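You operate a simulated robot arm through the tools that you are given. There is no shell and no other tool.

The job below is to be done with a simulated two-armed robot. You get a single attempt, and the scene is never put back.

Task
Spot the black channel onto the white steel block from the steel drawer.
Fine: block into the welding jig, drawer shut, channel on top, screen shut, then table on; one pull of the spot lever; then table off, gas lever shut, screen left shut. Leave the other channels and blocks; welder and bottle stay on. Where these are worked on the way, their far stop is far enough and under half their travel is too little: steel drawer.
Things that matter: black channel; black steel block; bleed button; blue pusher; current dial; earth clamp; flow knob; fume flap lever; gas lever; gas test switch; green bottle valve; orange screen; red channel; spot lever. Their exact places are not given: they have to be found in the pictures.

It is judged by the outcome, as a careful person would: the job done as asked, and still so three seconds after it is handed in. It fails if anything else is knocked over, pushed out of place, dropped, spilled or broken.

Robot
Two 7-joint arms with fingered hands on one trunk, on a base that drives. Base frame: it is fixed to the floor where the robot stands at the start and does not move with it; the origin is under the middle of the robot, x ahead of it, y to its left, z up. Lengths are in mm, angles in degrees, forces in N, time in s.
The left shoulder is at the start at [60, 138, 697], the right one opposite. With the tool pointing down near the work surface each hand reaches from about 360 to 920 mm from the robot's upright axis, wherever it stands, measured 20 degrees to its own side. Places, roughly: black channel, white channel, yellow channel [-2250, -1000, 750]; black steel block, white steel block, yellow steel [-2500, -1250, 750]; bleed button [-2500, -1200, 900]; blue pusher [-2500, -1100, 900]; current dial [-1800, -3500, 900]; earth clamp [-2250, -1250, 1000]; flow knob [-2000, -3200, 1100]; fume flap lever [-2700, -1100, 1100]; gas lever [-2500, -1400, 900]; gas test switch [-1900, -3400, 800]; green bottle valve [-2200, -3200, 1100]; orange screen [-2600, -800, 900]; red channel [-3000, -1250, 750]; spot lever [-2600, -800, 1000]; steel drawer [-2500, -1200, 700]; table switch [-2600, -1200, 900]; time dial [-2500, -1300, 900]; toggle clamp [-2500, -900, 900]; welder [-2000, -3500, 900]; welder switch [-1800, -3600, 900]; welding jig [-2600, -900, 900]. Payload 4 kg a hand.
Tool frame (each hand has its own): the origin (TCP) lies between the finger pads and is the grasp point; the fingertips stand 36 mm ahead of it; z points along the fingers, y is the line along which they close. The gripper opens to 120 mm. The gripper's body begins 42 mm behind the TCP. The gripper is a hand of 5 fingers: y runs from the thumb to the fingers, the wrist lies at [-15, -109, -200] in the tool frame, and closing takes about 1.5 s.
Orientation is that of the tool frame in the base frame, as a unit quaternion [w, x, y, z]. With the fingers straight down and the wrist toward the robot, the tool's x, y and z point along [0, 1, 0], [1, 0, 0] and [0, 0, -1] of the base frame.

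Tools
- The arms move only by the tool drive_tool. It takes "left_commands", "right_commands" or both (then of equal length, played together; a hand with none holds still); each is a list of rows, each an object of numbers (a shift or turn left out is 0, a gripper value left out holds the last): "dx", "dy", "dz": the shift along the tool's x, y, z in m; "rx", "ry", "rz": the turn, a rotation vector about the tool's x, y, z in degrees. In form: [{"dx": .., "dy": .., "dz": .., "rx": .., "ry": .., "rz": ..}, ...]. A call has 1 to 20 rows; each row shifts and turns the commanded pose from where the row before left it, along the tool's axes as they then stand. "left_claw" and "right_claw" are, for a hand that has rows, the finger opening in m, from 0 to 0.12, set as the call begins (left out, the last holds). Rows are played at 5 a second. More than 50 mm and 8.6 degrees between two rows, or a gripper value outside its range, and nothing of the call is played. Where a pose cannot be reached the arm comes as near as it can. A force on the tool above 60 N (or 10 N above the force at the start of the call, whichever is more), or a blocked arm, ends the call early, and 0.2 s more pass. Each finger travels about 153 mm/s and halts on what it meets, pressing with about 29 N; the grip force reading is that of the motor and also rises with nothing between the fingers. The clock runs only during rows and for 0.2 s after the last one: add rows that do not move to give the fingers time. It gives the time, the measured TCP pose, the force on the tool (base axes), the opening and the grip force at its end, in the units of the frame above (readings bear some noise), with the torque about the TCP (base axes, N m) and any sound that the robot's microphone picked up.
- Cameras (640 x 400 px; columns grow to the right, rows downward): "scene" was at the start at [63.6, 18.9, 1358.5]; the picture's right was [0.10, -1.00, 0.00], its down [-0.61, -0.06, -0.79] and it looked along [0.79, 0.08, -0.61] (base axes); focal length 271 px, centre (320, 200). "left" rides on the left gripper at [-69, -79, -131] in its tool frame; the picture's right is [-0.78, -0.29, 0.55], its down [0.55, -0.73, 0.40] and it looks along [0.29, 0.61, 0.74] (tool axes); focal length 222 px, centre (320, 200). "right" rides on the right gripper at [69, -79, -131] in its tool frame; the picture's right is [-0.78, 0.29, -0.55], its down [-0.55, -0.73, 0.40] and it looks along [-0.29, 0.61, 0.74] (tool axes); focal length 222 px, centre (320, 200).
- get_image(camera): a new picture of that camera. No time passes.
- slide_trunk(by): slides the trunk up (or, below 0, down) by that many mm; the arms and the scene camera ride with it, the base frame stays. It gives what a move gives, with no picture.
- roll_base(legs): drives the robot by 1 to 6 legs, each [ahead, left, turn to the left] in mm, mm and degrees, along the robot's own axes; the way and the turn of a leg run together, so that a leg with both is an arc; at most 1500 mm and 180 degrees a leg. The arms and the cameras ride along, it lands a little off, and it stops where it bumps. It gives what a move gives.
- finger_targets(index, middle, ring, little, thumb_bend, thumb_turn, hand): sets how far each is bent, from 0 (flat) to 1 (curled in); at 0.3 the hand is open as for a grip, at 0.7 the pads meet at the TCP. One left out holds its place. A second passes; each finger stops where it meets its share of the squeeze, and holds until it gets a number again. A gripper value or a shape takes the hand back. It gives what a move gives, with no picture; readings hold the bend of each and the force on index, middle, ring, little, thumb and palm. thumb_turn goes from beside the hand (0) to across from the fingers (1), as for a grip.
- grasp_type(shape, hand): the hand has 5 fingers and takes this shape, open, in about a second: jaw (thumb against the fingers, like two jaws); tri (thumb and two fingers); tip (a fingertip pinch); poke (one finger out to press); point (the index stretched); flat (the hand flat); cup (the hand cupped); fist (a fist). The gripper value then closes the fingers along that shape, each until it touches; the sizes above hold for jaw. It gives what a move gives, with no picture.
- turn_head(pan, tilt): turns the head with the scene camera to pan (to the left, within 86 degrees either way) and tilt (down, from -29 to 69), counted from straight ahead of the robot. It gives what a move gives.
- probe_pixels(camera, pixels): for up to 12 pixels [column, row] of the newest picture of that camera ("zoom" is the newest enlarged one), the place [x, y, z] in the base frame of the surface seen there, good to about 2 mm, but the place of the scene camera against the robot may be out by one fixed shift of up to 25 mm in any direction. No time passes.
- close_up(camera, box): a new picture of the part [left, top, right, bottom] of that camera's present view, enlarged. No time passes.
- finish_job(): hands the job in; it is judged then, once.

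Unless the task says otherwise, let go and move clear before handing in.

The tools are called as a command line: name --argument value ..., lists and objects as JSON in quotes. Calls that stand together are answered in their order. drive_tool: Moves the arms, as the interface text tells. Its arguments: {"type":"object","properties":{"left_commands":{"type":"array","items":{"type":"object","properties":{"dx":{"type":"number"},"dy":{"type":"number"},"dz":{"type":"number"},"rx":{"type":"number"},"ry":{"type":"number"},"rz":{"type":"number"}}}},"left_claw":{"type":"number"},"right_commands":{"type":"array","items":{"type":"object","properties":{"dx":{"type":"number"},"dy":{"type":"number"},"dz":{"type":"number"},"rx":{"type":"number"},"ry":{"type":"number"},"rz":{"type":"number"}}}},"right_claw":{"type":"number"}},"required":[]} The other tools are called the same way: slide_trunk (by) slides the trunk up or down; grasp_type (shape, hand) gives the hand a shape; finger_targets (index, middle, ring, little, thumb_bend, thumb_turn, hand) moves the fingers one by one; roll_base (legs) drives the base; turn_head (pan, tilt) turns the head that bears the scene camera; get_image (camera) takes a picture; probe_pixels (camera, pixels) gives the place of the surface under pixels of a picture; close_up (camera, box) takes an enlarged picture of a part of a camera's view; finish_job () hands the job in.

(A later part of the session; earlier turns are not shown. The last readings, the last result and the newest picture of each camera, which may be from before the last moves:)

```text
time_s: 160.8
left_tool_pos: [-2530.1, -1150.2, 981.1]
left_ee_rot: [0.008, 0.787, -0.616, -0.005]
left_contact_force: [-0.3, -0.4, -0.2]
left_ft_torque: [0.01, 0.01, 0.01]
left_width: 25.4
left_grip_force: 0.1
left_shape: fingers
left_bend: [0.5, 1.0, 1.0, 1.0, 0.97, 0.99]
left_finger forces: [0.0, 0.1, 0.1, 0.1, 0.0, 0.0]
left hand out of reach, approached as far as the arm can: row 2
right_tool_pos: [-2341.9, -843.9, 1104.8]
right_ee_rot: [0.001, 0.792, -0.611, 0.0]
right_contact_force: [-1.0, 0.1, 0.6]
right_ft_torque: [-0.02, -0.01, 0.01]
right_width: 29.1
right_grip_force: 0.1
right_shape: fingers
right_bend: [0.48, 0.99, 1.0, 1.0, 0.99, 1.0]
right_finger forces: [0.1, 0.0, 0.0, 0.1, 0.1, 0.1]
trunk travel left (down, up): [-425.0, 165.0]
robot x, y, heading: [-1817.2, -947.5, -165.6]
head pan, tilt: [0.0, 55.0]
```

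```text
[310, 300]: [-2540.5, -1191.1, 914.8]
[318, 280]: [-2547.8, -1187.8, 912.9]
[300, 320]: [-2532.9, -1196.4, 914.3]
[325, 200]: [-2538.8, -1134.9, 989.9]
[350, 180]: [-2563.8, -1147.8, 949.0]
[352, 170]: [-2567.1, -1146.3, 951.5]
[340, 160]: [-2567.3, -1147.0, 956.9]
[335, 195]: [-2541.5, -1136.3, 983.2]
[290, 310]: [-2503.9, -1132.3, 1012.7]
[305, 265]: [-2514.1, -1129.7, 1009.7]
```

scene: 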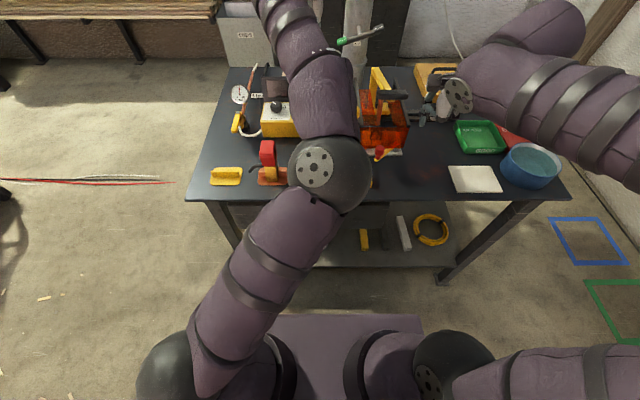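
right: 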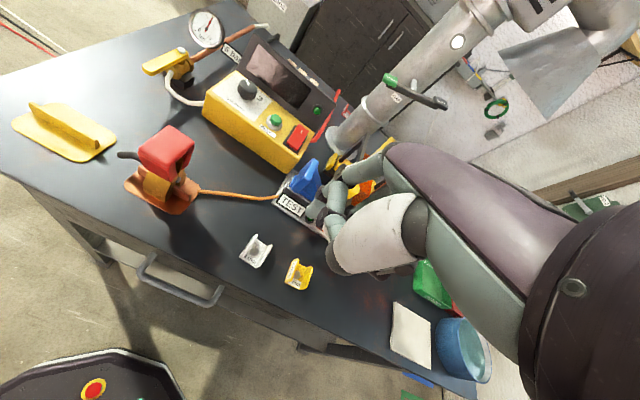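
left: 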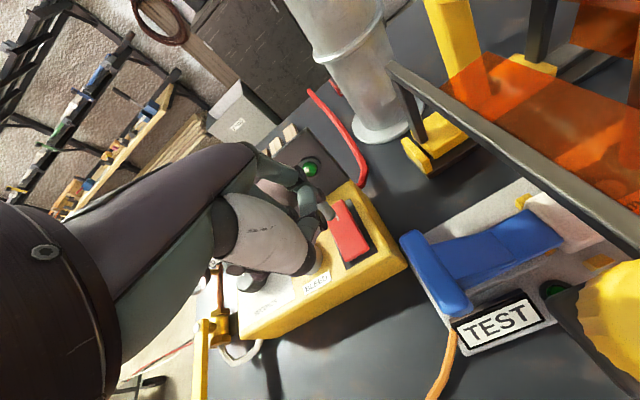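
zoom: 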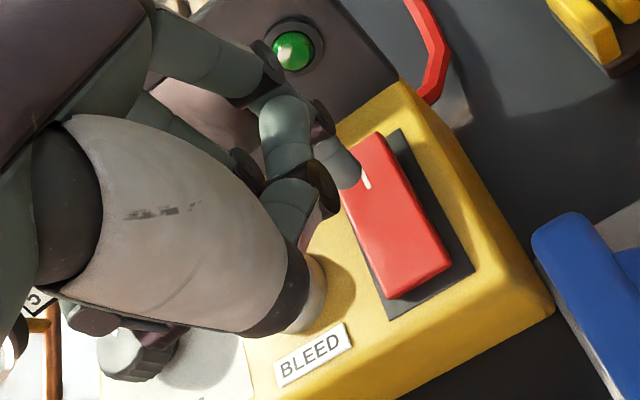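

The thumb is well above (z≈1010). I'll move 10 mm further forward for leverage, then press down in small steps.

drive_tool --left_commands '[{"dy": 0.01}, {"dz": 0.01}, {"dz": 0.008}, {}]'

close_up --camera "left" --box '[270, 150, 390, 270]'

```text
time_s: 161.8
left_tool_pos: [-2540.8, -1153.8, 962.7]
left_ee_rot: [0.009, 0.788, -0.616, -0.005]
left_contact_force: [1.4, 0.0, -0.4]
left_ft_torque: [0.01, 0.02, 0.06]
left_width: 25.2
left_grip_force: 0.2
left_shape: fingers
left_bend: [0.5, 1.0, 1.0, 1.0, 0.97, 0.99]
left_finger forces: [0.0, 0.0, 0.0, 0.0, 0.0, 0.0]
right_tool_pos: [-2341.4, -844.3, 1105.1]
right_ee_rot: [0.001, 0.792, -0.611, -0.001]
right_contact_force: [0.1, 0.1, -0.1]
right_ft_torque: [-0.03, 0.01, 0.01]
right_width: 29.1
right_grip_force: 0.1
right_shape: fingers
right_bend: [0.48, 0.99, 1.0, 1.0, 0.99, 1.0]
right_finger forces: [0.1, 0.0, 0.1, 0.0, 0.0, 0.0]
trunk travel left (down, up): [-425.0, 165.0]
robot x, y, heading: [-1814.7, -948.4, -165.4]
head pan, tilt: [0.0, 55.0]
```

```text
3.33 times, centred on (330, 210) of left
```

zoom: 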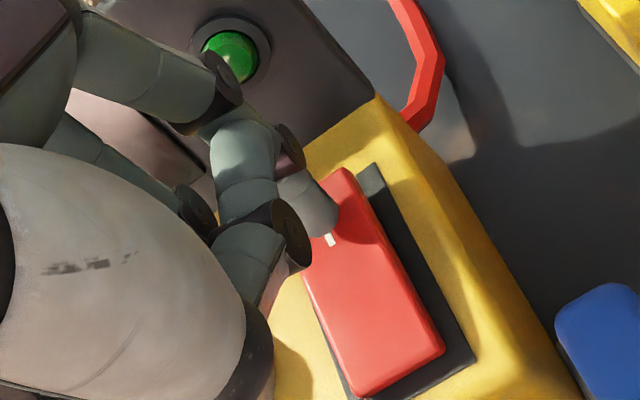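

The tip is right above the "|" end. Pressing down in steps.

drive_tool --left_commands '[{"dz": 0.004}, {"dz": 0.003}, {}]'

drive_tool --left_commands '[{"dz": 0.003}, {}]'

```text
time_s: 162.7
left_tool_pos: [-2542.8, -1153.0, 956.8]
left_ee_rot: [0.009, 0.788, -0.616, -0.005]
left_contact_force: [-0.1, 0.2, 1.8]
left_ft_torque: [0.04, 0.06, -0.02]
left_width: 25.6
left_grip_force: 1.3
left_shape: fingers
left_bend: [0.49, 1.0, 1.0, 1.0, 0.97, 0.99]
left_finger forces: [2.0, 0.1, 0.0, 0.1, 0.0, 0.0]
right_tool_pos: [-2343.1, -844.5, 1104.8]
right_ee_rot: [0.001, 0.792, -0.611, -0.001]
right_contact_force: [0.3, -0.2, 0.4]
right_ft_torque: [-0.01, 0.0, -0.02]
right_width: 29.2
right_grip_force: 0.1
right_shape: fingers
right_bend: [0.48, 0.99, 1.0, 1.0, 0.99, 1.0]
right_finger forces: [0.0, 0.0, 0.0, 0.1, 0.0, 0.0]
trunk travel left (down, up): [-425.0, 165.0]
robot x, y, heading: [-1820.2, -947.4, -165.5]
head pan, tilt: [0.0, 55.0]
```

```text
time_s: 163.2
left_tool_pos: [-2542.8, -1153.6, 955.9]
left_ee_rot: [0.01, 0.788, -0.615, -0.006]
left_contact_force: [-0.5, -0.6, 13.8]
left_ft_torque: [0.04, 0.52, 0.0]
left_width: 25.3
left_grip_force: 6.6
left_shape: fingers
left_bend: [0.49, 1.0, 1.0, 1.0, 0.97, 0.99]
left_finger forces: [13.1, 0.0, 0.0, 0.0, 0.0, 0.0]
right_tool_pos: [-2341.5, -843.2, 1107.8]
right_ee_rot: [0.0, 0.792, -0.61, -0.001]
right_contact_force: [0.7, 0.1, 0.2]
right_ft_torque: [0.02, 0.01, 0.06]
right_width: 29.2
right_grip_force: 0.1
right_shape: fingers
right_bend: [0.48, 0.99, 1.0, 1.0, 0.99, 1.0]
right_finger forces: [0.1, 0.1, 0.0, 0.0, 0.0, 0.0]
trunk travel left (down, up): [-425.0, 165.0]
robot x, y, heading: [-1821.8, -949.0, -165.4]
head pan, tilt: [0.0, 55.0]
```

Contact at 13.8 N without a click yet. Pressing further in small steps.

drive_tool --left_commands '[{"dz": 0.002}, {}]'

close_up --camera "left" --box '[270, 150, 390, 270]'

```text
time_s: 163.8
left_tool_pos: [-2542.0, -1154.0, 956.4]
left_ee_rot: [0.011, 0.788, -0.615, -0.007]
left_contact_force: [-0.7, -0.1, 24.6]
left_ft_torque: [0.06, 1.12, -0.04]
left_width: 25.7
left_grip_force: 11.9
left_shape: fingers
left_bend: [0.48, 1.0, 1.0, 1.0, 0.97, 0.99]
left_finger forces: [25.1, 0.0, 0.0, 0.0, 0.1, 0.0]
right_tool_pos: [-2341.6, -843.2, 1107.3]
right_ee_rot: [0.001, 0.792, -0.611, 0.0]
right_contact_force: [-1.0, 0.4, 0.1]
right_ft_torque: [0.03, 0.02, 0.0]
right_width: 29.3
right_grip_force: 0.1
right_shape: fingers
right_bend: [0.48, 0.99, 1.0, 1.0, 0.99, 1.0]
right_finger forces: [0.0, 0.0, 0.1, 0.0, 0.0, 0.0]
trunk travel left (down, up): [-425.0, 165.0]
robot x, y, heading: [-1816.5, -949.7, -165.1]
head pan, tilt: [0.0, 55.0]
```

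```text
3.33 times, centred on (330, 210) of left
```

zoom: 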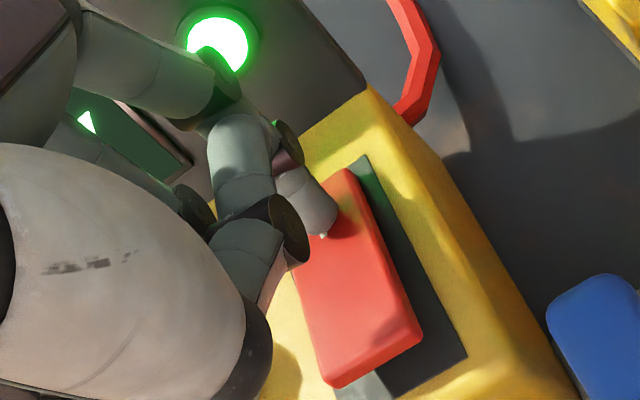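

The green lamp lit and the rocker flipped: the table is on. Retracting the left hand up and looking at the display.

drive_tool --left_commands '[{"dz": -0.02}, {"dz": -0.04}, {"dz": -0.04}, {"dz": -0.04}, {"dy": -0.04, "dx": 0.02}, {"dy": -0.04, "dx": 0.02}, {"dy": -0.04, "dx": 0.03}, {}]'

get_image --camera "scene"

get_image --camera "left"

```text
time_s: 165.7
left_tool_pos: [-2405.1, -1190.8, 1092.3]
left_ee_rot: [0.008, 0.787, -0.617, -0.003]
left_contact_force: [0.9, 0.0, 0.2]
left_ft_torque: [0.01, 0.01, 0.02]
left_width: 26.3
left_grip_force: 0.1
left_shape: fingers
left_bend: [0.49, 1.0, 1.0, 1.0, 0.97, 0.99]
left_finger forces: [0.1, 0.0, 0.0, 0.0, 0.0, 0.0]
right_tool_pos: [-2342.8, -843.7, 1104.9]
right_ee_rot: [0.0, 0.792, -0.611, 0.0]
right_contact_force: [0.8, -0.1, 0.2]
right_ft_torque: [0.01, -0.01, -0.01]
right_width: 29.3
right_grip_force: 0.0
right_shape: fingers
right_bend: [0.48, 0.99, 1.0, 1.0, 0.99, 1.0]
right_finger forces: [0.0, 0.0, 0.1, 0.0, 0.0, 0.1]
trunk travel left (down, up): [-425.0, 165.0]
robot x, y, heading: [-1818.2, -947.7, -165.2]
head pan, tilt: [0.0, 55.0]
```

```text
taken
```

scene: 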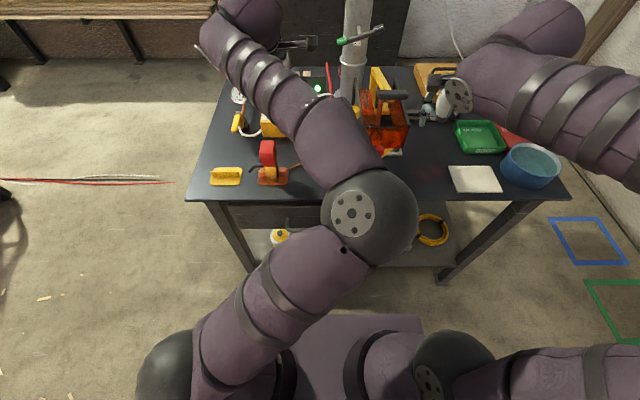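

```text
taken
```

left: 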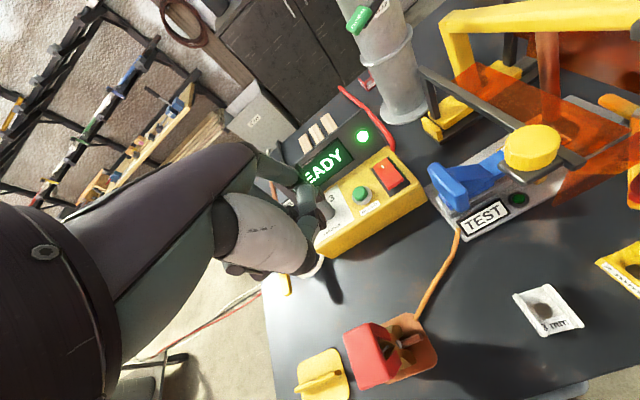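

The display reads READY. Now I'll examine the spot lever's geometry with the left camera.

close_up --camera "left" --box '[400, 0, 640, 200]'

close_up --camera "scene" --box '[340, 55, 430, 160]'

probe_pixels --camera "zoom" --pixels '[[265, 40], [290, 60], [330, 110], [370, 155], [300, 130], [340, 135], [400, 130], [425, 140], [360, 125], [260, 150], [325, 200], [310, 255]]'

```text
2.00 times, centred on (520, 100) of left
```

zoom: 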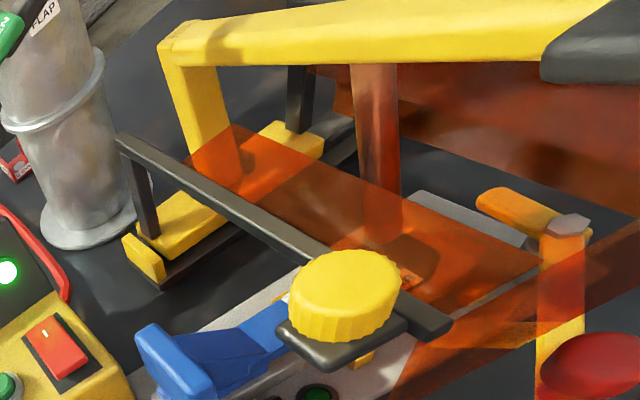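

```text
3.81 times, centred on (385, 108) of scene
```

zoom: 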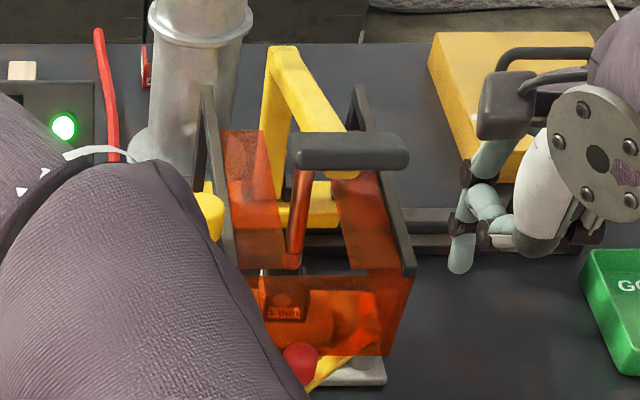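

```text
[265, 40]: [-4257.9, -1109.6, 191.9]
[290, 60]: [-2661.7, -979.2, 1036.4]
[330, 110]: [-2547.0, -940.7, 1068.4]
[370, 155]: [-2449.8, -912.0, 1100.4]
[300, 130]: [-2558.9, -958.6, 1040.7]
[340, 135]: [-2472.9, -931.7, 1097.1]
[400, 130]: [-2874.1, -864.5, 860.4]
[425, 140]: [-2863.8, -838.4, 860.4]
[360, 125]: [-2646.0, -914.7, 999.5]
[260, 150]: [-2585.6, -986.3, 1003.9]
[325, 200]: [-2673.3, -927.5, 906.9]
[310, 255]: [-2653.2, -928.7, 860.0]
```

The lever arm rises from its back post (z≈1015) to the front handle (z≈1085), so the handle must come down ~75 mm. I'll close the right hand as a jaw to press the handle from above, and measure its tips.

grasp_type --hand "right" --shape "jaw"

drive_tool --right_commands '[{}, {}, {}, {}, {}, {}, {}]' --right_claw 0.0

get_image --camera "right"

close_up --camera "right" --box '[170, 80, 350, 300]'

```text
time_s: 166.6
left_tool_pos: [-2406.0, -1190.7, 1091.6]
left_ee_rot: [0.009, 0.787, -0.616, -0.005]
left_contact_force: [0.3, 0.2, -0.5]
left_ft_torque: [0.03, 0.02, -0.02]
left_width: 26.3
left_grip_force: 0.0
left_shape: fingers
left_bend: [0.49, 1.0, 1.0, 1.0, 0.97, 0.99]
left_finger forces: [0.0, 0.1, 0.1, 0.1, 0.1, 0.0]
right_tool_pos: [-2342.1, -844.7, 1106.2]
right_ee_rot: [0.0, 0.792, -0.61, -0.001]
right_contact_force: [0.1, 0.7, -0.5]
right_ft_torque: [0.0, 0.01, -0.01]
right_width: 119.7
right_grip_force: 0.2
right_shape: jaw
right_bend: [0.3, 0.3, 0.3, 0.3, 0.3, 0.97]
right_finger forces: [0.1, 0.0, 0.0, 0.0, 0.0, 0.0]
trunk travel left (down, up): [-425.0, 165.0]
robot x, y, heading: [-1820.1, -945.6, -165.2]
head pan, tilt: [0.0, 55.0]
```

```text
time_s: 168.2
left_tool_pos: [-2406.3, -1192.5, 1090.7]
left_ee_rot: [0.008, 0.787, -0.617, -0.005]
left_contact_force: [0.4, -0.5, 0.0]
left_ft_torque: [-0.02, 0.0, 0.02]
left_width: 26.2
left_grip_force: 0.0
left_shape: fingers
left_bend: [0.49, 1.0, 1.0, 1.0, 0.97, 0.99]
left_finger forces: [0.1, 0.0, 0.0, 0.1, 0.0, 0.1]
right_tool_pos: [-2343.4, -844.6, 1104.5]
right_ee_rot: [0.001, 0.792, -0.611, 0.0]
right_contact_force: [0.1, -0.1, -0.6]
right_ft_torque: [-0.01, -0.02, 0.0]
right_width: 0.0
right_grip_force: 29.0
right_shape: jaw
right_bend: [0.7, 0.7, 0.7, 0.66, 0.69, 1.0]
right_finger forces: [0.0, 0.0, 0.1, 0.0, 0.1, 0.0]
trunk travel left (down, up): [-425.0, 165.0]
robot x, y, heading: [-1818.1, -946.4, -165.2]
head pan, tilt: [0.0, 55.0]
```

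```text
taken
```

right: 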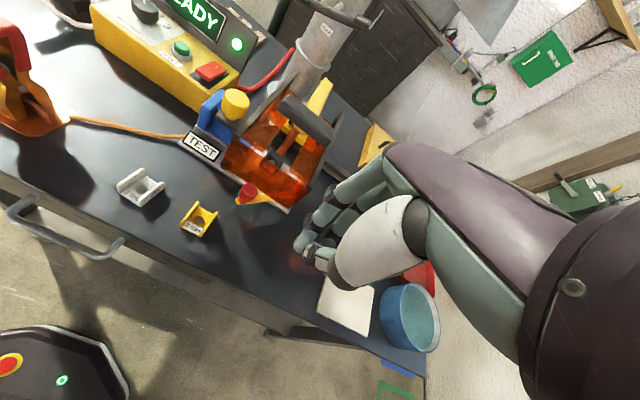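

```text
1.82 times, centred on (260, 190) of right
```

zoom: 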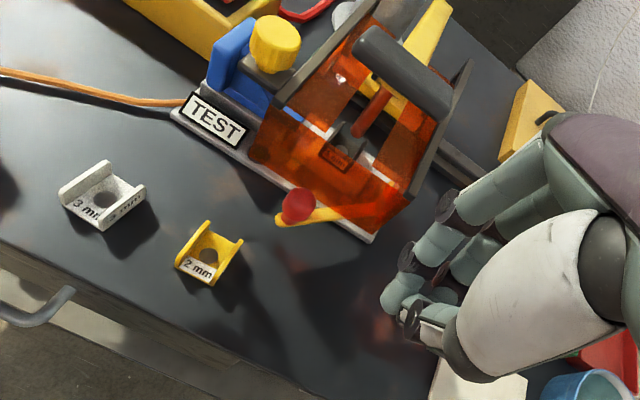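

An excellent view: the handle runs from zoom (365,40) to (445,105). Probing handle and fingertips.

probe_pixels --camera "zoom" --pixels '[[368, 40], [405, 68], [440, 98], [385, 60], [420, 35], [440, 10], [375, 105], [345, 145], [400, 300], [395, 285], [415, 330], [430, 310]]'

close_up --camera "right" --box '[230, 75, 340, 185]'

probe_pixels --camera "zoom" --pixels '[[310, 135], [350, 175], [430, 230], [450, 215], [480, 240], [395, 155], [425, 195], [500, 130], [460, 250], [330, 125], [390, 190], [470, 225]]'

```text
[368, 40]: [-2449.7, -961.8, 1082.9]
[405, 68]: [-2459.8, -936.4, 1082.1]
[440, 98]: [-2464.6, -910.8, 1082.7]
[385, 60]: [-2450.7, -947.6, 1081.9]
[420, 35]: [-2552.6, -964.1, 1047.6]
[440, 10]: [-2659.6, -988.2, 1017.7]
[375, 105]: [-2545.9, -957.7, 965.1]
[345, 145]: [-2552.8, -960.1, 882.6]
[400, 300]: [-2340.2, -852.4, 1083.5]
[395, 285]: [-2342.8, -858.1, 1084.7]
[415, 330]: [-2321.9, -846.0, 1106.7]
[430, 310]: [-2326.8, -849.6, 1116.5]
```

```text
3.64 times, centred on (285, 130) of right
```

zoom: 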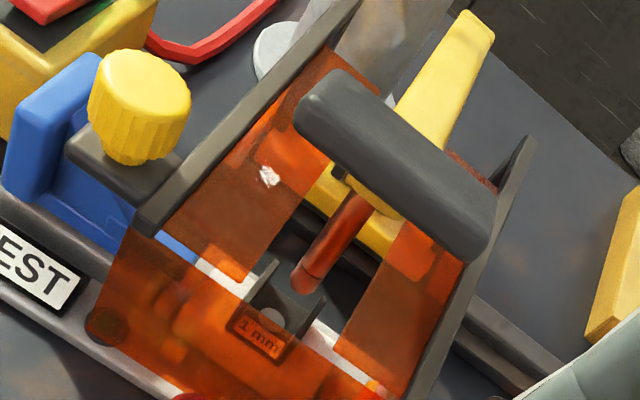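

```text
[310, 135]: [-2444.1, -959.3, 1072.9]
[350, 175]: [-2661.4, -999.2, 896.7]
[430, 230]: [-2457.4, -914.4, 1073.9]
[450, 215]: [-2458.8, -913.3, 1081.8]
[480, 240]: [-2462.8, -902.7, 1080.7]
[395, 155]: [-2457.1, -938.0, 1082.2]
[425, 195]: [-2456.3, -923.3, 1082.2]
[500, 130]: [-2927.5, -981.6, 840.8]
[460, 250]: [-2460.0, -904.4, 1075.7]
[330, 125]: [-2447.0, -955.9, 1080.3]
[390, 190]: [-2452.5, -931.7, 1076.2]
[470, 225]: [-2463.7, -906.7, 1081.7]
```

The handle is centred at (e=-276, n=-2617), top z 1082, and the electrode is right over the channel. First I'll move the left arm away to the left so the arms don't cross.

drive_tool --left_commands '[{"dy": -0.03, "dz": -0.03}, {"dy": -0.03, "dz": -0.03}, {"dx": 0.04}, {"dx": 0.04}, {"dx": 0.04}, {"dx": 0.04}, {"dx": 0.04}, {"dx": 0.04}, {"dx": 0.04}, {}]'

drive_tool --right_commands '[{"dz": -0.035}, {"dx": 0.0315, "dy": 0.02}, {"dx": 0.0315, "dy": 0.03}, {"dy": 0.043}, {"dy": 0.043}, {}]'

get_image --camera "scene"

get_image --camera "right"

```text
time_s: 170.3
left_tool_pos: [-2280.8, -1448.4, 1150.8]
left_ee_rot: [0.008, 0.787, -0.617, -0.005]
left_contact_force: [0.9, -0.1, 0.2]
left_ft_torque: [0.0, -0.04, -0.02]
left_width: 26.3
left_grip_force: 0.1
left_shape: fingers
left_bend: [0.49, 1.0, 1.0, 1.0, 0.97, 0.99]
left_finger forces: [0.0, 0.1, 0.0, 0.0, 0.0, 0.0]
right_tool_pos: [-2342.6, -843.8, 1105.8]
right_ee_rot: [0.001, 0.792, -0.611, 0.0]
right_contact_force: [-0.9, 0.2, 0.4]
right_ft_torque: [0.02, 0.01, 0.0]
right_width: 0.0
right_grip_force: 28.9
right_shape: jaw
right_bend: [0.7, 0.7, 0.7, 0.66, 0.69, 1.0]
right_finger forces: [0.1, 0.0, 0.0, 0.0, 0.1, 0.0]
trunk travel left (down, up): [-425.0, 165.0]
robot x, y, heading: [-1814.9, -948.0, -165.2]
head pan, tilt: [0.0, 55.0]
```

```text
time_s: 171.8
left_tool_pos: [-2281.1, -1448.2, 1150.7]
left_ee_rot: [0.009, 0.788, -0.615, -0.004]
left_contact_force: [0.3, 0.5, -0.1]
left_ft_torque: [-0.01, 0.03, 0.01]
left_width: 26.5
left_grip_force: 0.1
left_shape: fingers
left_bend: [0.49, 1.0, 1.0, 1.0, 0.97, 0.99]
left_finger forces: [0.1, 0.0, 0.0, 0.1, 0.1, 0.1]
right_tool_pos: [-2457.7, -936.9, 1140.0]
right_ee_rot: [0.001, 0.792, -0.611, 0.0]
right_contact_force: [-0.1, 0.5, 0.1]
right_ft_torque: [0.02, -0.01, 0.01]
right_width: 0.0
right_grip_force: 29.0
right_shape: jaw
right_bend: [0.7, 0.7, 0.7, 0.66, 0.69, 1.0]
right_finger forces: [0.0, 0.1, 0.0, 0.0, 0.1, 0.1]
trunk travel left (down, up): [-425.0, 165.0]
robot x, y, heading: [-1816.8, -949.2, -165.2]
head pan, tilt: [0.0, 55.0]
```

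```text
taken
```

scene: 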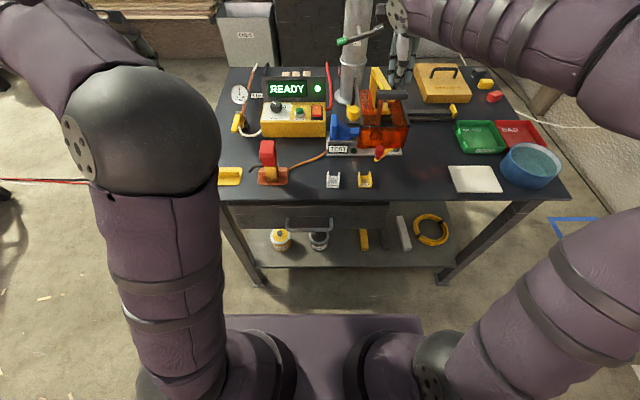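

```text
taken
```

right: 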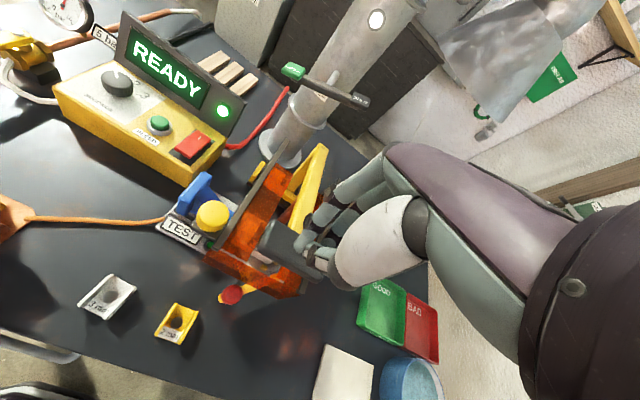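

READY is displayed; the right hand is above the lever handle. Checking the fingertip position relative to the handle.

close_up --camera "right" --box '[230, 160, 370, 300]'

probe_pixels --camera "zoom" --pixels '[[330, 235], [345, 240], [325, 225], [350, 190], [370, 215], [260, 225], [200, 215], [300, 275], [230, 255], [385, 235], [350, 250], [320, 270]]'

```text
2.86 times, centred on (300, 230) of right
```

zoom: 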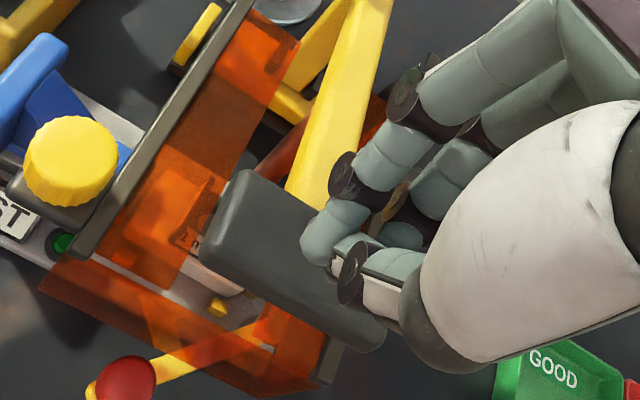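

```text
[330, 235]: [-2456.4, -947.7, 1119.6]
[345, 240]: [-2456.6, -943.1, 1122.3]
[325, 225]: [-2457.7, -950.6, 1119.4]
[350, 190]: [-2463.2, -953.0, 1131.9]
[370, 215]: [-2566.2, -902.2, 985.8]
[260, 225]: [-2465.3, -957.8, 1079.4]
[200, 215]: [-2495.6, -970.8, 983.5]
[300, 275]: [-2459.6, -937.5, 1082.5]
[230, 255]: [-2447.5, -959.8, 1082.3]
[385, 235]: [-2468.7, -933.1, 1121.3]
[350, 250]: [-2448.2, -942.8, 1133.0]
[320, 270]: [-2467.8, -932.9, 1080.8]
```

The four fingertips are aligned on the handle (n≈-2616), 34 mm above it. I'll lower to just above it, then pull down following its arc.

drive_tool --right_commands '[{"dz": 0.015}, {"dz": 0.015}, {}]'

drive_tool --right_commands '[{"dz": 0.008, "dy": -0.002}, {"dz": 0.008, "dy": -0.002}, {"dz": 0.008, "dy": -0.002}, {"dz": 0.008, "dy": -0.002}, {"dz": 0.008, "dy": -0.001}, {"dz": 0.008, "dy": -0.001}, {}]'

close_up --camera "right" --box '[200, 60, 370, 300]'

```text
time_s: 172.6
left_tool_pos: [-2280.4, -1448.6, 1148.9]
left_ee_rot: [0.01, 0.787, -0.616, -0.005]
left_contact_force: [0.4, 0.2, 0.5]
left_ft_torque: [-0.03, -0.01, 0.01]
left_width: 26.4
left_grip_force: 0.1
left_shape: fingers
left_bend: [0.49, 1.0, 1.0, 1.0, 0.97, 0.99]
left_finger forces: [0.1, 0.1, 0.0, 0.1, 0.0, 0.0]
right_tool_pos: [-2459.1, -939.6, 1110.5]
right_ee_rot: [0.001, 0.792, -0.611, 0.0]
right_contact_force: [0.4, 0.3, 1.7]
right_ft_torque: [-0.06, -0.01, 0.01]
right_width: 0.0
right_grip_force: 29.2
right_shape: jaw
right_bend: [0.7, 0.7, 0.7, 0.66, 0.69, 1.0]
right_finger forces: [0.1, 0.1, 0.0, 0.0, 0.0, 0.0]
trunk travel left (down, up): [-425.0, 165.0]
robot x, y, heading: [-1817.0, -946.8, -165.5]
head pan, tilt: [0.0, 55.0]
```

```text
time_s: 174.2
left_tool_pos: [-2280.1, -1448.5, 1149.8]
left_ee_rot: [0.009, 0.787, -0.617, -0.005]
left_contact_force: [-0.1, -0.3, 0.3]
left_ft_torque: [-0.01, 0.02, -0.04]
left_width: 26.3
left_grip_force: 0.1
left_shape: fingers
left_bend: [0.49, 1.0, 1.0, 1.0, 0.97, 0.99]
left_finger forces: [0.1, 0.1, 0.0, 0.0, 0.1, 0.0]
right_tool_pos: [-2449.3, -936.1, 1061.5]
right_ee_rot: [0.002, 0.791, -0.611, -0.001]
right_contact_force: [0.9, 0.6, 3.5]
right_ft_torque: [0.03, -0.04, 0.06]
right_width: 0.2
right_grip_force: 29.0
right_shape: jaw
right_bend: [0.7, 0.7, 0.7, 0.66, 0.69, 1.0]
right_finger forces: [0.1, 0.1, 0.0, 0.0, 0.0, 0.0]
trunk travel left (down, up): [-425.0, 165.0]
robot x, y, heading: [-1816.2, -948.8, -165.4]
head pan, tilt: [0.0, 55.0]
```

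```text
1.67 times, centred on (285, 180) of right
```

zoom: 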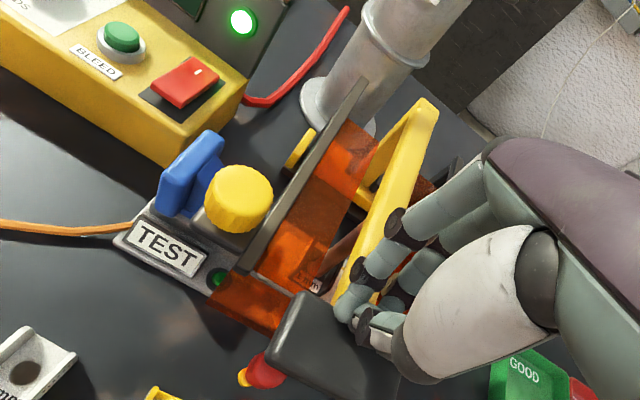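

The lever follows with a light 3.5 N. Continuing down toward its stop.

drive_tool --right_commands '[{"dz": 0.008, "dy": -0.001}, {"dz": 0.008}, {"dz": 0.006}, {"dz": 0.005}, {}]'

close_up --camera "right" --box '[200, 60, 370, 300]'

close_up --camera "scene" --box '[240, 60, 440, 180]'

```text
time_s: 175.0
left_tool_pos: [-2281.0, -1448.4, 1148.2]
left_ee_rot: [0.008, 0.787, -0.616, -0.004]
left_contact_force: [-0.8, 0.4, -1.1]
left_ft_torque: [-0.01, -0.07, 0.02]
left_width: 26.5
left_grip_force: 0.1
left_shape: fingers
left_bend: [0.49, 1.0, 1.0, 1.0, 0.97, 0.99]
left_finger forces: [0.0, 0.0, 0.0, 0.0, 0.0, 0.1]
right_tool_pos: [-2452.3, -937.1, 1052.5]
right_ee_rot: [0.014, 0.793, -0.609, -0.009]
right_contact_force: [0.5, 0.0, 14.0]
right_ft_torque: [0.09, -0.05, -0.02]
right_width: 0.0
right_grip_force: 29.3
right_shape: jaw
right_bend: [0.7, 0.7, 0.7, 0.66, 0.7, 1.0]
right_finger forces: [0.0, 31.4, 0.0, 0.1, 0.0, 0.0]
trunk travel left (down, up): [-425.0, 165.0]
robot x, y, heading: [-1818.8, -943.1, -165.4]
head pan, tilt: [0.0, 55.0]
stopped in row 4 (right hand): the force on the tool passed its limit at 64 N (the readings are from after the stop); the commanded pose is now the measured one
```

```text
1.67 times, centred on (285, 180) of right
```

zoom: 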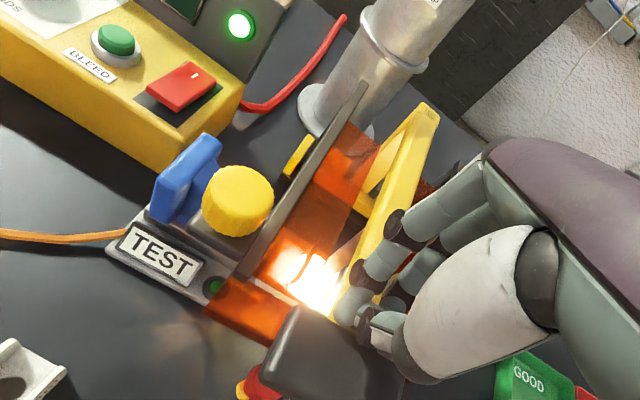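

```text
3.20 times, centred on (340, 120) of scene
```

zoom: 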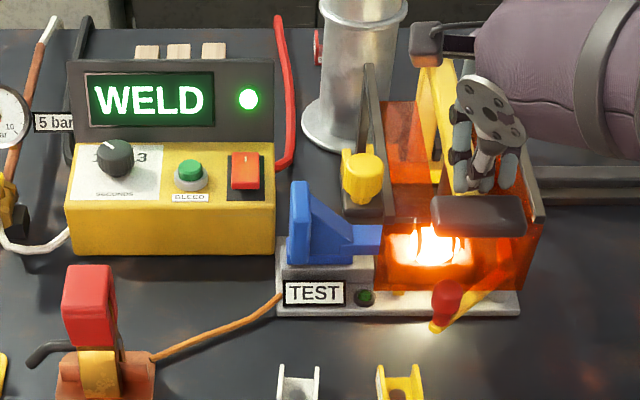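

WELD is displayed and glowing. I'll hold the lever down with light pressure for the weld time.

drive_tool --right_commands '[{"dz": 0.001}, {}, {}, {}, {}, {}, {}]'

close_up --camera "scene" --box '[240, 60, 440, 180]'

```text
time_s: 176.6
left_tool_pos: [-2280.6, -1449.0, 1149.3]
left_ee_rot: [0.009, 0.788, -0.616, -0.005]
left_contact_force: [0.3, 0.4, 0.1]
left_ft_torque: [-0.01, 0.0, 0.02]
left_width: 26.4
left_grip_force: 0.0
left_shape: fingers
left_bend: [0.49, 1.0, 1.0, 1.0, 0.97, 0.99]
left_finger forces: [0.1, 0.0, 0.0, 0.0, 0.0, 0.0]
right_tool_pos: [-2452.8, -935.8, 1052.6]
right_ee_rot: [0.015, 0.792, -0.61, -0.007]
right_contact_force: [-7.8, -3.2, 27.7]
right_ft_torque: [0.02, 0.26, 0.03]
right_width: 0.0
right_grip_force: 29.2
right_shape: jaw
right_bend: [0.7, 0.7, 0.7, 0.66, 0.7, 1.0]
right_finger forces: [0.0, 38.1, 0.0, 0.1, 0.0, 0.0]
trunk travel left (down, up): [-425.0, 165.0]
robot x, y, heading: [-1816.6, -942.4, -165.4]
head pan, tilt: [0.0, 55.0]
```

```text
3.20 times, centred on (340, 120) of scene
```

zoom: 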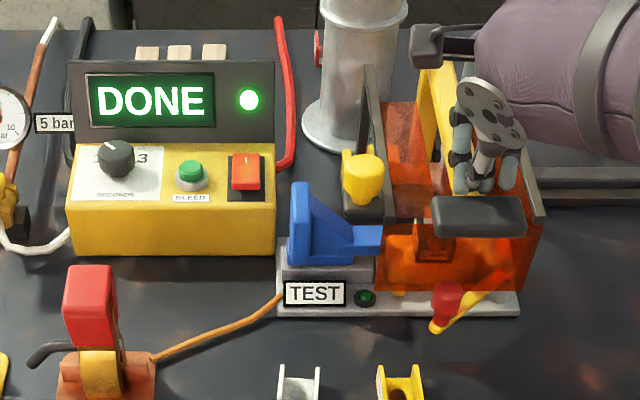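

DONE is displayed. Now raise the hand along the arc so the lever returns.

drive_tool --right_commands '[{"dz": -0.006}, {"dz": -0.008, "dy": 0.001}, {"dz": -0.008, "dy": 0.001}, {"dz": -0.008, "dy": 0.002}, {"dz": -0.008, "dy": 0.002}, {"dz": -0.01, "dy": 0.002}, {"dz": -0.015}, {"dz": -0.02}, {"dz": -0.02}, {}]'

close_up --camera "right" --box '[200, 100, 370, 310]'

close_up --camera "scene" --box '[240, 60, 440, 180]'

```text
time_s: 178.8
left_tool_pos: [-2282.2, -1448.1, 1150.7]
left_ee_rot: [0.009, 0.788, -0.616, -0.004]
left_contact_force: [0.5, -0.3, 0.1]
left_ft_torque: [-0.01, -0.01, -0.01]
left_width: 26.6
left_grip_force: 0.1
left_shape: fingers
left_bend: [0.49, 1.0, 1.0, 1.0, 0.97, 0.99]
left_finger forces: [0.1, 0.0, 0.0, 0.0, 0.1, 0.0]
right_tool_pos: [-2457.0, -937.9, 1151.7]
right_ee_rot: [0.012, 0.793, -0.61, -0.007]
right_contact_force: [-0.5, -0.9, 0.2]
right_ft_torque: [0.0, 0.02, 0.02]
right_width: 0.2
right_grip_force: 29.1
right_shape: jaw
right_bend: [0.7, 0.7, 0.7, 0.66, 0.72, 1.0]
right_finger forces: [0.0, 0.1, 0.0, 0.0, 0.0, 0.0]
trunk travel left (down, up): [-425.0, 165.0]
robot x, y, heading: [-1815.9, -946.1, -165.2]
head pan, tilt: [0.0, 55.0]
```

```text
1.90 times, centred on (285, 205) of right
```

zoom: 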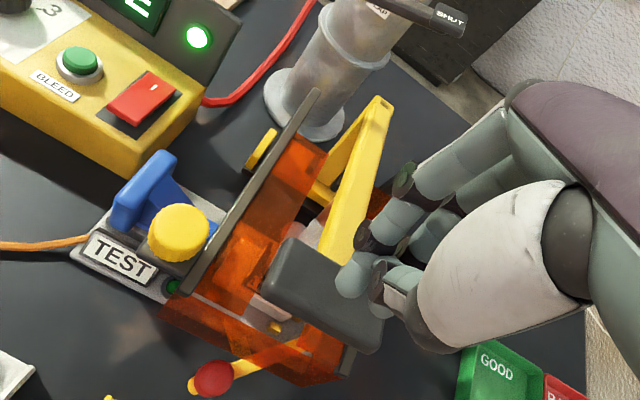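

```text
3.20 times, centred on (340, 120) of scene
```

zoom: 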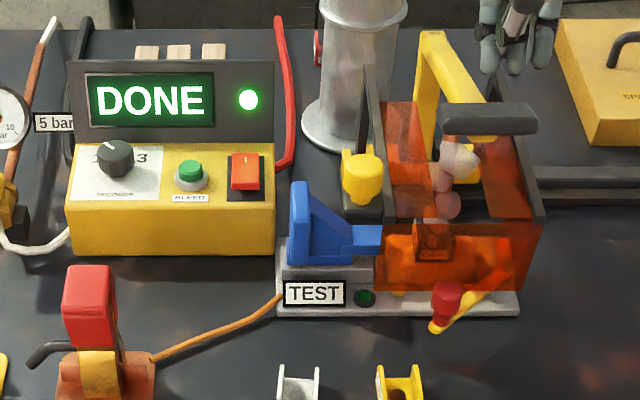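

The lever is back up and the weld is DONE. I'll move the right hand back and right, out of the way.

drive_tool --right_commands '[{"dy": -0.04}, {"dy": -0.04}, {"dy": -0.04, "dx": -0.03}, {"dy": -0.03, "dx": -0.04}, {"dx": -0.04}, {"dx": -0.04}, {}]'

close_up --camera "left" --box '[240, 100, 440, 300]'

get_image --camera "left"

```text
time_s: 180.4
left_tool_pos: [-2280.3, -1447.7, 1150.0]
left_ee_rot: [0.008, 0.787, -0.617, -0.005]
left_contact_force: [0.6, 0.3, 0.7]
left_ft_torque: [0.0, -0.01, 0.01]
left_width: 26.5
left_grip_force: 0.1
left_shape: fingers
left_bend: [0.49, 1.0, 1.0, 1.0, 0.97, 0.99]
left_finger forces: [0.0, 0.0, 0.0, 0.0, 0.0, 0.0]
right_tool_pos: [-2350.5, -754.0, 1147.3]
right_ee_rot: [0.012, 0.792, -0.61, -0.006]
right_contact_force: [0.8, -0.7, 0.2]
right_ft_torque: [-0.04, -0.04, -0.01]
right_width: 0.2
right_grip_force: 29.3
right_shape: jaw
right_bend: [0.7, 0.7, 0.7, 0.66, 0.73, 1.0]
right_finger forces: [0.0, 0.0, 0.1, 0.1, 0.0, 0.1]
trunk travel left (down, up): [-425.0, 165.0]
robot x, y, heading: [-1817.1, -945.5, -165.2]
head pan, tilt: [0.0, 55.0]
```

```text
2.00 times, centred on (340, 200) of left
```

zoom: 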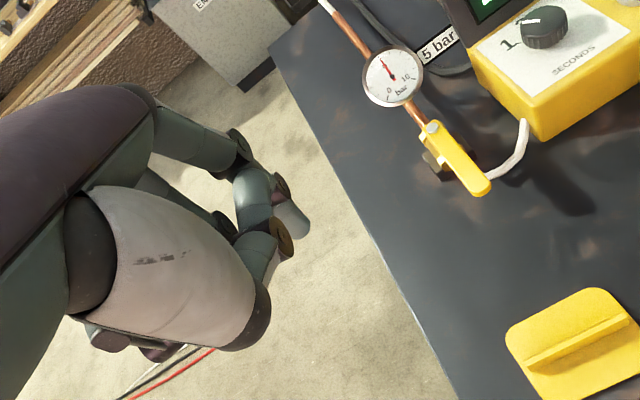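

```text
taken
```

left: 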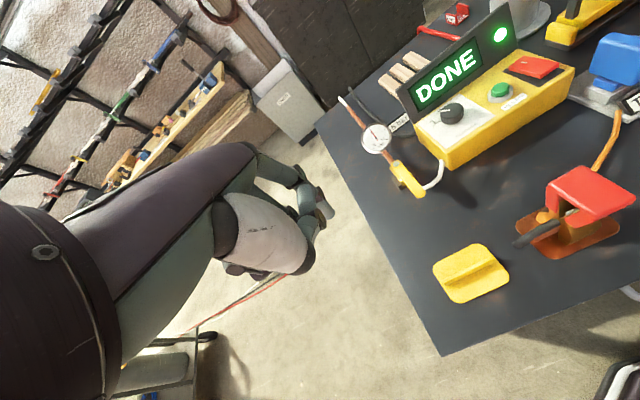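

Now table off: moving the left index over the rocker's front end.

drive_tool --left_commands '[{"dx": -0.039, "dy": 0.0158}, {"dx": -0.039, "dy": 0.0158}, {"dx": -0.039, "dy": 0.0158}, {"dx": -0.039, "dy": 0.0158}, {"dx": -0.039, "dy": 0.0158}, {"dx": -0.039, "dy": 0.0158}, {"dx": -0.039, "dy": 0.0158}, {"dx": -0.039, "dy": 0.0158}, {"dx": -0.039, "dy": 0.0158}, {"dz": 0.04}, {"dz": 0.04}, {"dz": 0.04}, {"dz": 0.04}, {}]'

close_up --camera "left" --box '[250, 150, 410, 310]'

probe_pixels --camera "zoom" --pixels '[[325, 200], [300, 170], [310, 150], [330, 170], [345, 185], [350, 230], [380, 230], [360, 260], [390, 280], [340, 210]]'

```text
time_s: 183.4
left_tool_pos: [-2505.9, -1142.1, 989.2]
left_ee_rot: [0.008, 0.787, -0.617, -0.004]
left_contact_force: [-0.9, -0.1, 0.0]
left_ft_torque: [0.0, 0.0, 0.01]
left_width: 26.2
left_grip_force: 0.1
left_shape: fingers
left_bend: [0.49, 1.0, 1.0, 1.0, 0.97, 0.99]
left_finger forces: [0.1, 0.1, 0.1, 0.0, 0.0, 0.0]
right_tool_pos: [-2350.3, -753.9, 1146.6]
right_ee_rot: [0.013, 0.792, -0.61, -0.005]
right_contact_force: [-0.1, -0.2, 0.1]
right_ft_torque: [0.0, -0.01, -0.01]
right_width: 0.1
right_grip_force: 29.2
right_shape: jaw
right_bend: [0.7, 0.7, 0.7, 0.66, 0.73, 1.0]
right_finger forces: [0.0, 0.0, 0.1, 0.0, 0.0, 0.1]
trunk travel left (down, up): [-425.0, 165.0]
robot x, y, heading: [-1816.0, -948.2, -165.4]
head pan, tilt: [0.0, 55.0]
```

```text
2.50 times, centred on (330, 230) of left
```

zoom: 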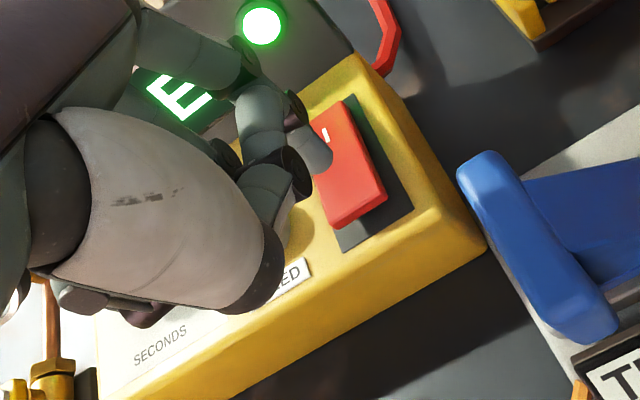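

```text
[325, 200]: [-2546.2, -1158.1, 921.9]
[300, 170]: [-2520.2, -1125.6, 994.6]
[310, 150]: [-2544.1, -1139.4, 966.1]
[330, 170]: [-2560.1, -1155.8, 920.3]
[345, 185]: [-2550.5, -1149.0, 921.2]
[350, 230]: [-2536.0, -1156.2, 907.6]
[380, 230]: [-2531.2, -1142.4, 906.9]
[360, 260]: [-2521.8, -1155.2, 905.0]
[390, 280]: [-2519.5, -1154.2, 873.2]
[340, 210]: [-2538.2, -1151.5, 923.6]
```

The front end of the rocker is now the raised one (z≈923.6), and the index tip is right above it. Pressing down.

drive_tool --left_commands '[{"dz": 0.012}, {"dz": 0.01}, {"dz": 0.005}, {}]'

drive_tool --left_commands '[{"dz": 0.003}, {}]'

```text
time_s: 184.4
left_tool_pos: [-2507.8, -1142.0, 962.9]
left_ee_rot: [0.008, 0.787, -0.617, -0.005]
left_contact_force: [0.9, 0.0, 0.0]
left_ft_torque: [0.02, 0.06, -0.01]
left_width: 26.2
left_grip_force: 0.0
left_shape: fingers
left_bend: [0.49, 1.0, 1.0, 1.0, 0.97, 0.99]
left_finger forces: [0.0, 0.0, 0.1, 0.0, 0.0, 0.0]
right_tool_pos: [-2351.3, -752.2, 1146.6]
right_ee_rot: [0.012, 0.792, -0.61, -0.006]
right_contact_force: [0.2, -0.6, -0.3]
right_ft_torque: [-0.01, -0.02, -0.01]
right_width: 0.0
right_grip_force: 29.0
right_shape: jaw
right_bend: [0.7, 0.7, 0.7, 0.66, 0.73, 1.0]
right_finger forces: [0.1, 0.0, 0.0, 0.1, 0.1, 0.1]
trunk travel left (down, up): [-425.0, 165.0]
robot x, y, heading: [-1818.6, -946.7, -165.3]
head pan, tilt: [0.0, 55.0]
```

```text
time_s: 185.0
left_tool_pos: [-2507.3, -1142.5, 961.2]
left_ee_rot: [0.009, 0.787, -0.616, -0.005]
left_contact_force: [-0.3, 0.1, 1.3]
left_ft_torque: [0.03, 0.03, -0.01]
left_width: 26.3
left_grip_force: 1.0
left_shape: fingers
left_bend: [0.49, 1.0, 1.0, 1.0, 0.97, 0.99]
left_finger forces: [0.9, 0.0, 0.0, 0.0, 0.0, 0.0]
right_tool_pos: [-2351.2, -754.6, 1147.8]
right_ee_rot: [0.012, 0.792, -0.61, -0.006]
right_contact_force: [0.4, 0.7, 0.7]
right_ft_torque: [-0.01, 0.0, -0.01]
right_width: 0.1
right_grip_force: 28.8
right_shape: jaw
right_bend: [0.7, 0.7, 0.7, 0.66, 0.73, 1.0]
right_finger forces: [0.0, 0.0, 0.0, 0.1, 0.0, 0.1]
trunk travel left (down, up): [-425.0, 165.0]
robot x, y, heading: [-1816.5, -947.0, -165.3]
head pan, tilt: [0.0, 55.0]
```

drive_tool --left_commands '[{"dz": 0.003}, {"dz": 0.002}, {}]'

close_up --camera "left" --box '[250, 130, 410, 290]'

```text
time_s: 185.8
left_tool_pos: [-2507.4, -1142.2, 956.4]
left_ee_rot: [0.008, 0.787, -0.616, -0.004]
left_contact_force: [-1.3, -0.7, 3.7]
left_ft_torque: [-0.04, 0.21, 0.02]
left_width: 26.5
left_grip_force: 2.1
left_shape: fingers
left_bend: [0.49, 1.0, 1.0, 1.0, 0.97, 0.99]
left_finger forces: [4.1, 0.0, 0.1, 0.0, 0.0, 0.0]
right_tool_pos: [-2351.0, -754.3, 1146.1]
right_ee_rot: [0.012, 0.792, -0.61, -0.006]
right_contact_force: [0.1, -0.9, -0.4]
right_ft_torque: [-0.04, 0.01, 0.02]
right_width: 0.1
right_grip_force: 29.2
right_shape: jaw
right_bend: [0.7, 0.7, 0.7, 0.66, 0.73, 1.0]
right_finger forces: [0.0, 0.1, 0.1, 0.0, 0.0, 0.0]
trunk travel left (down, up): [-425.0, 165.0]
robot x, y, heading: [-1818.4, -946.6, -165.2]
head pan, tilt: [0.0, 55.0]
```

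```text
2.50 times, centred on (330, 210) of left
```

zoom: 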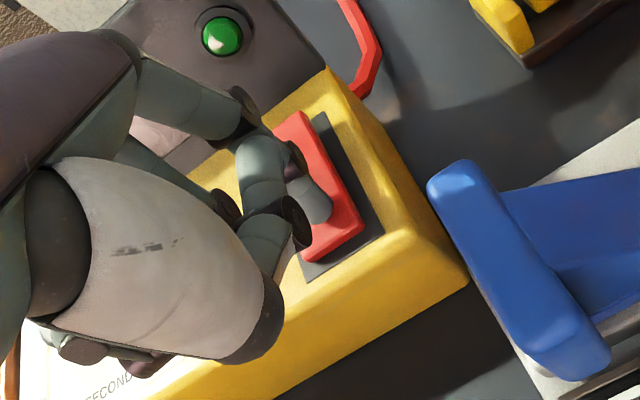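

The lamp went out: table off. A slight extra press to seat it, then retract upward.

drive_tool --left_commands '[{"dz": 0.002}, {}, {"dz": -0.02}, {"dz": -0.04}, {"dz": -0.04}, {"dz": -0.04}, {"dy": -0.04}, {}]'

get_image --camera "left"

get_image --camera "scene"

```text
time_s: 187.6
left_tool_pos: [-2466.5, -1131.5, 1093.4]
left_ee_rot: [0.008, 0.788, -0.616, -0.004]
left_contact_force: [0.5, 0.0, 0.1]
left_ft_torque: [-0.02, 0.0, 0.0]
left_width: 26.4
left_grip_force: 0.0
left_shape: fingers
left_bend: [0.49, 1.0, 1.0, 1.0, 0.97, 0.99]
left_finger forces: [0.0, 0.1, 0.0, 0.1, 0.0, 0.1]
right_tool_pos: [-2351.9, -754.4, 1145.2]
right_ee_rot: [0.012, 0.793, -0.61, -0.006]
right_contact_force: [-0.3, 0.6, 0.4]
right_ft_torque: [-0.03, 0.0, -0.01]
right_width: 0.0
right_grip_force: 29.1
right_shape: jaw
right_bend: [0.7, 0.7, 0.7, 0.66, 0.73, 1.0]
right_finger forces: [0.0, 0.0, 0.1, 0.0, 0.0, 0.0]
trunk travel left (down, up): [-425.0, 165.0]
robot x, y, heading: [-1820.2, -947.4, -165.2]
head pan, tilt: [0.0, 55.0]
```

```text
taken
```

left: 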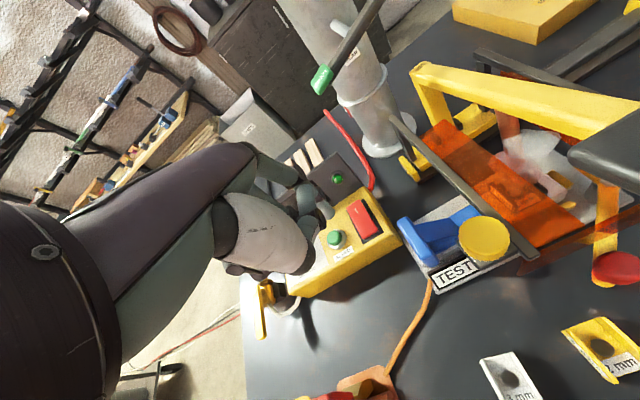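

```text
taken
```

scene: 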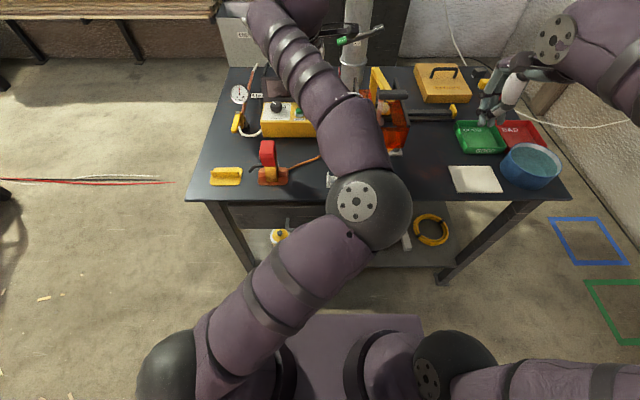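

Table is off. Next the gas lever, at left-cam (265,310). Zooming and probing its geometry.

close_up --camera "left" --box '[235, 255, 325, 345]'

probe_pixels --camera "zoom" --pixels '[[180, 210], [185, 250], [190, 300], [195, 350], [200, 380], [215, 190], [230, 210], [170, 190], [200, 200]]'

close_up --camera "scene" --box '[220, 75, 280, 150]'

```text
4.44 times, centred on (280, 300) of left
```

zoom: 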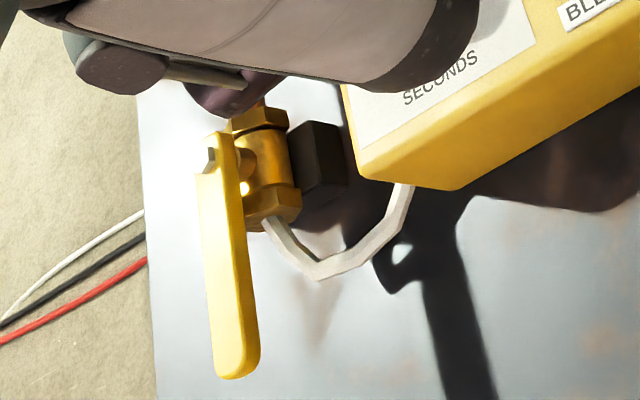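

```text
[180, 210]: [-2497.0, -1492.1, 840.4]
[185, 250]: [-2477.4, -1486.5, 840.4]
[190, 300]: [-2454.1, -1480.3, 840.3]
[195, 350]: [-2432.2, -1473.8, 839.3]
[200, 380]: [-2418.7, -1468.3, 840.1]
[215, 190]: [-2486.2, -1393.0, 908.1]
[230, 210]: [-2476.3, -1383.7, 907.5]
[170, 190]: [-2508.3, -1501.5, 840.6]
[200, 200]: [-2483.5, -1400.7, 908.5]
```

```text
5.33 times, centred on (250, 112) of scene
```

zoom: 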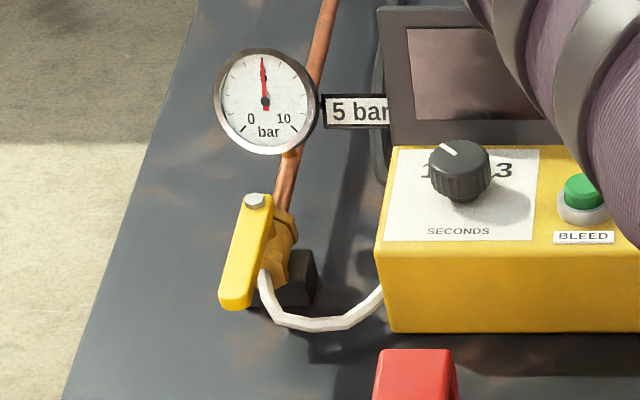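

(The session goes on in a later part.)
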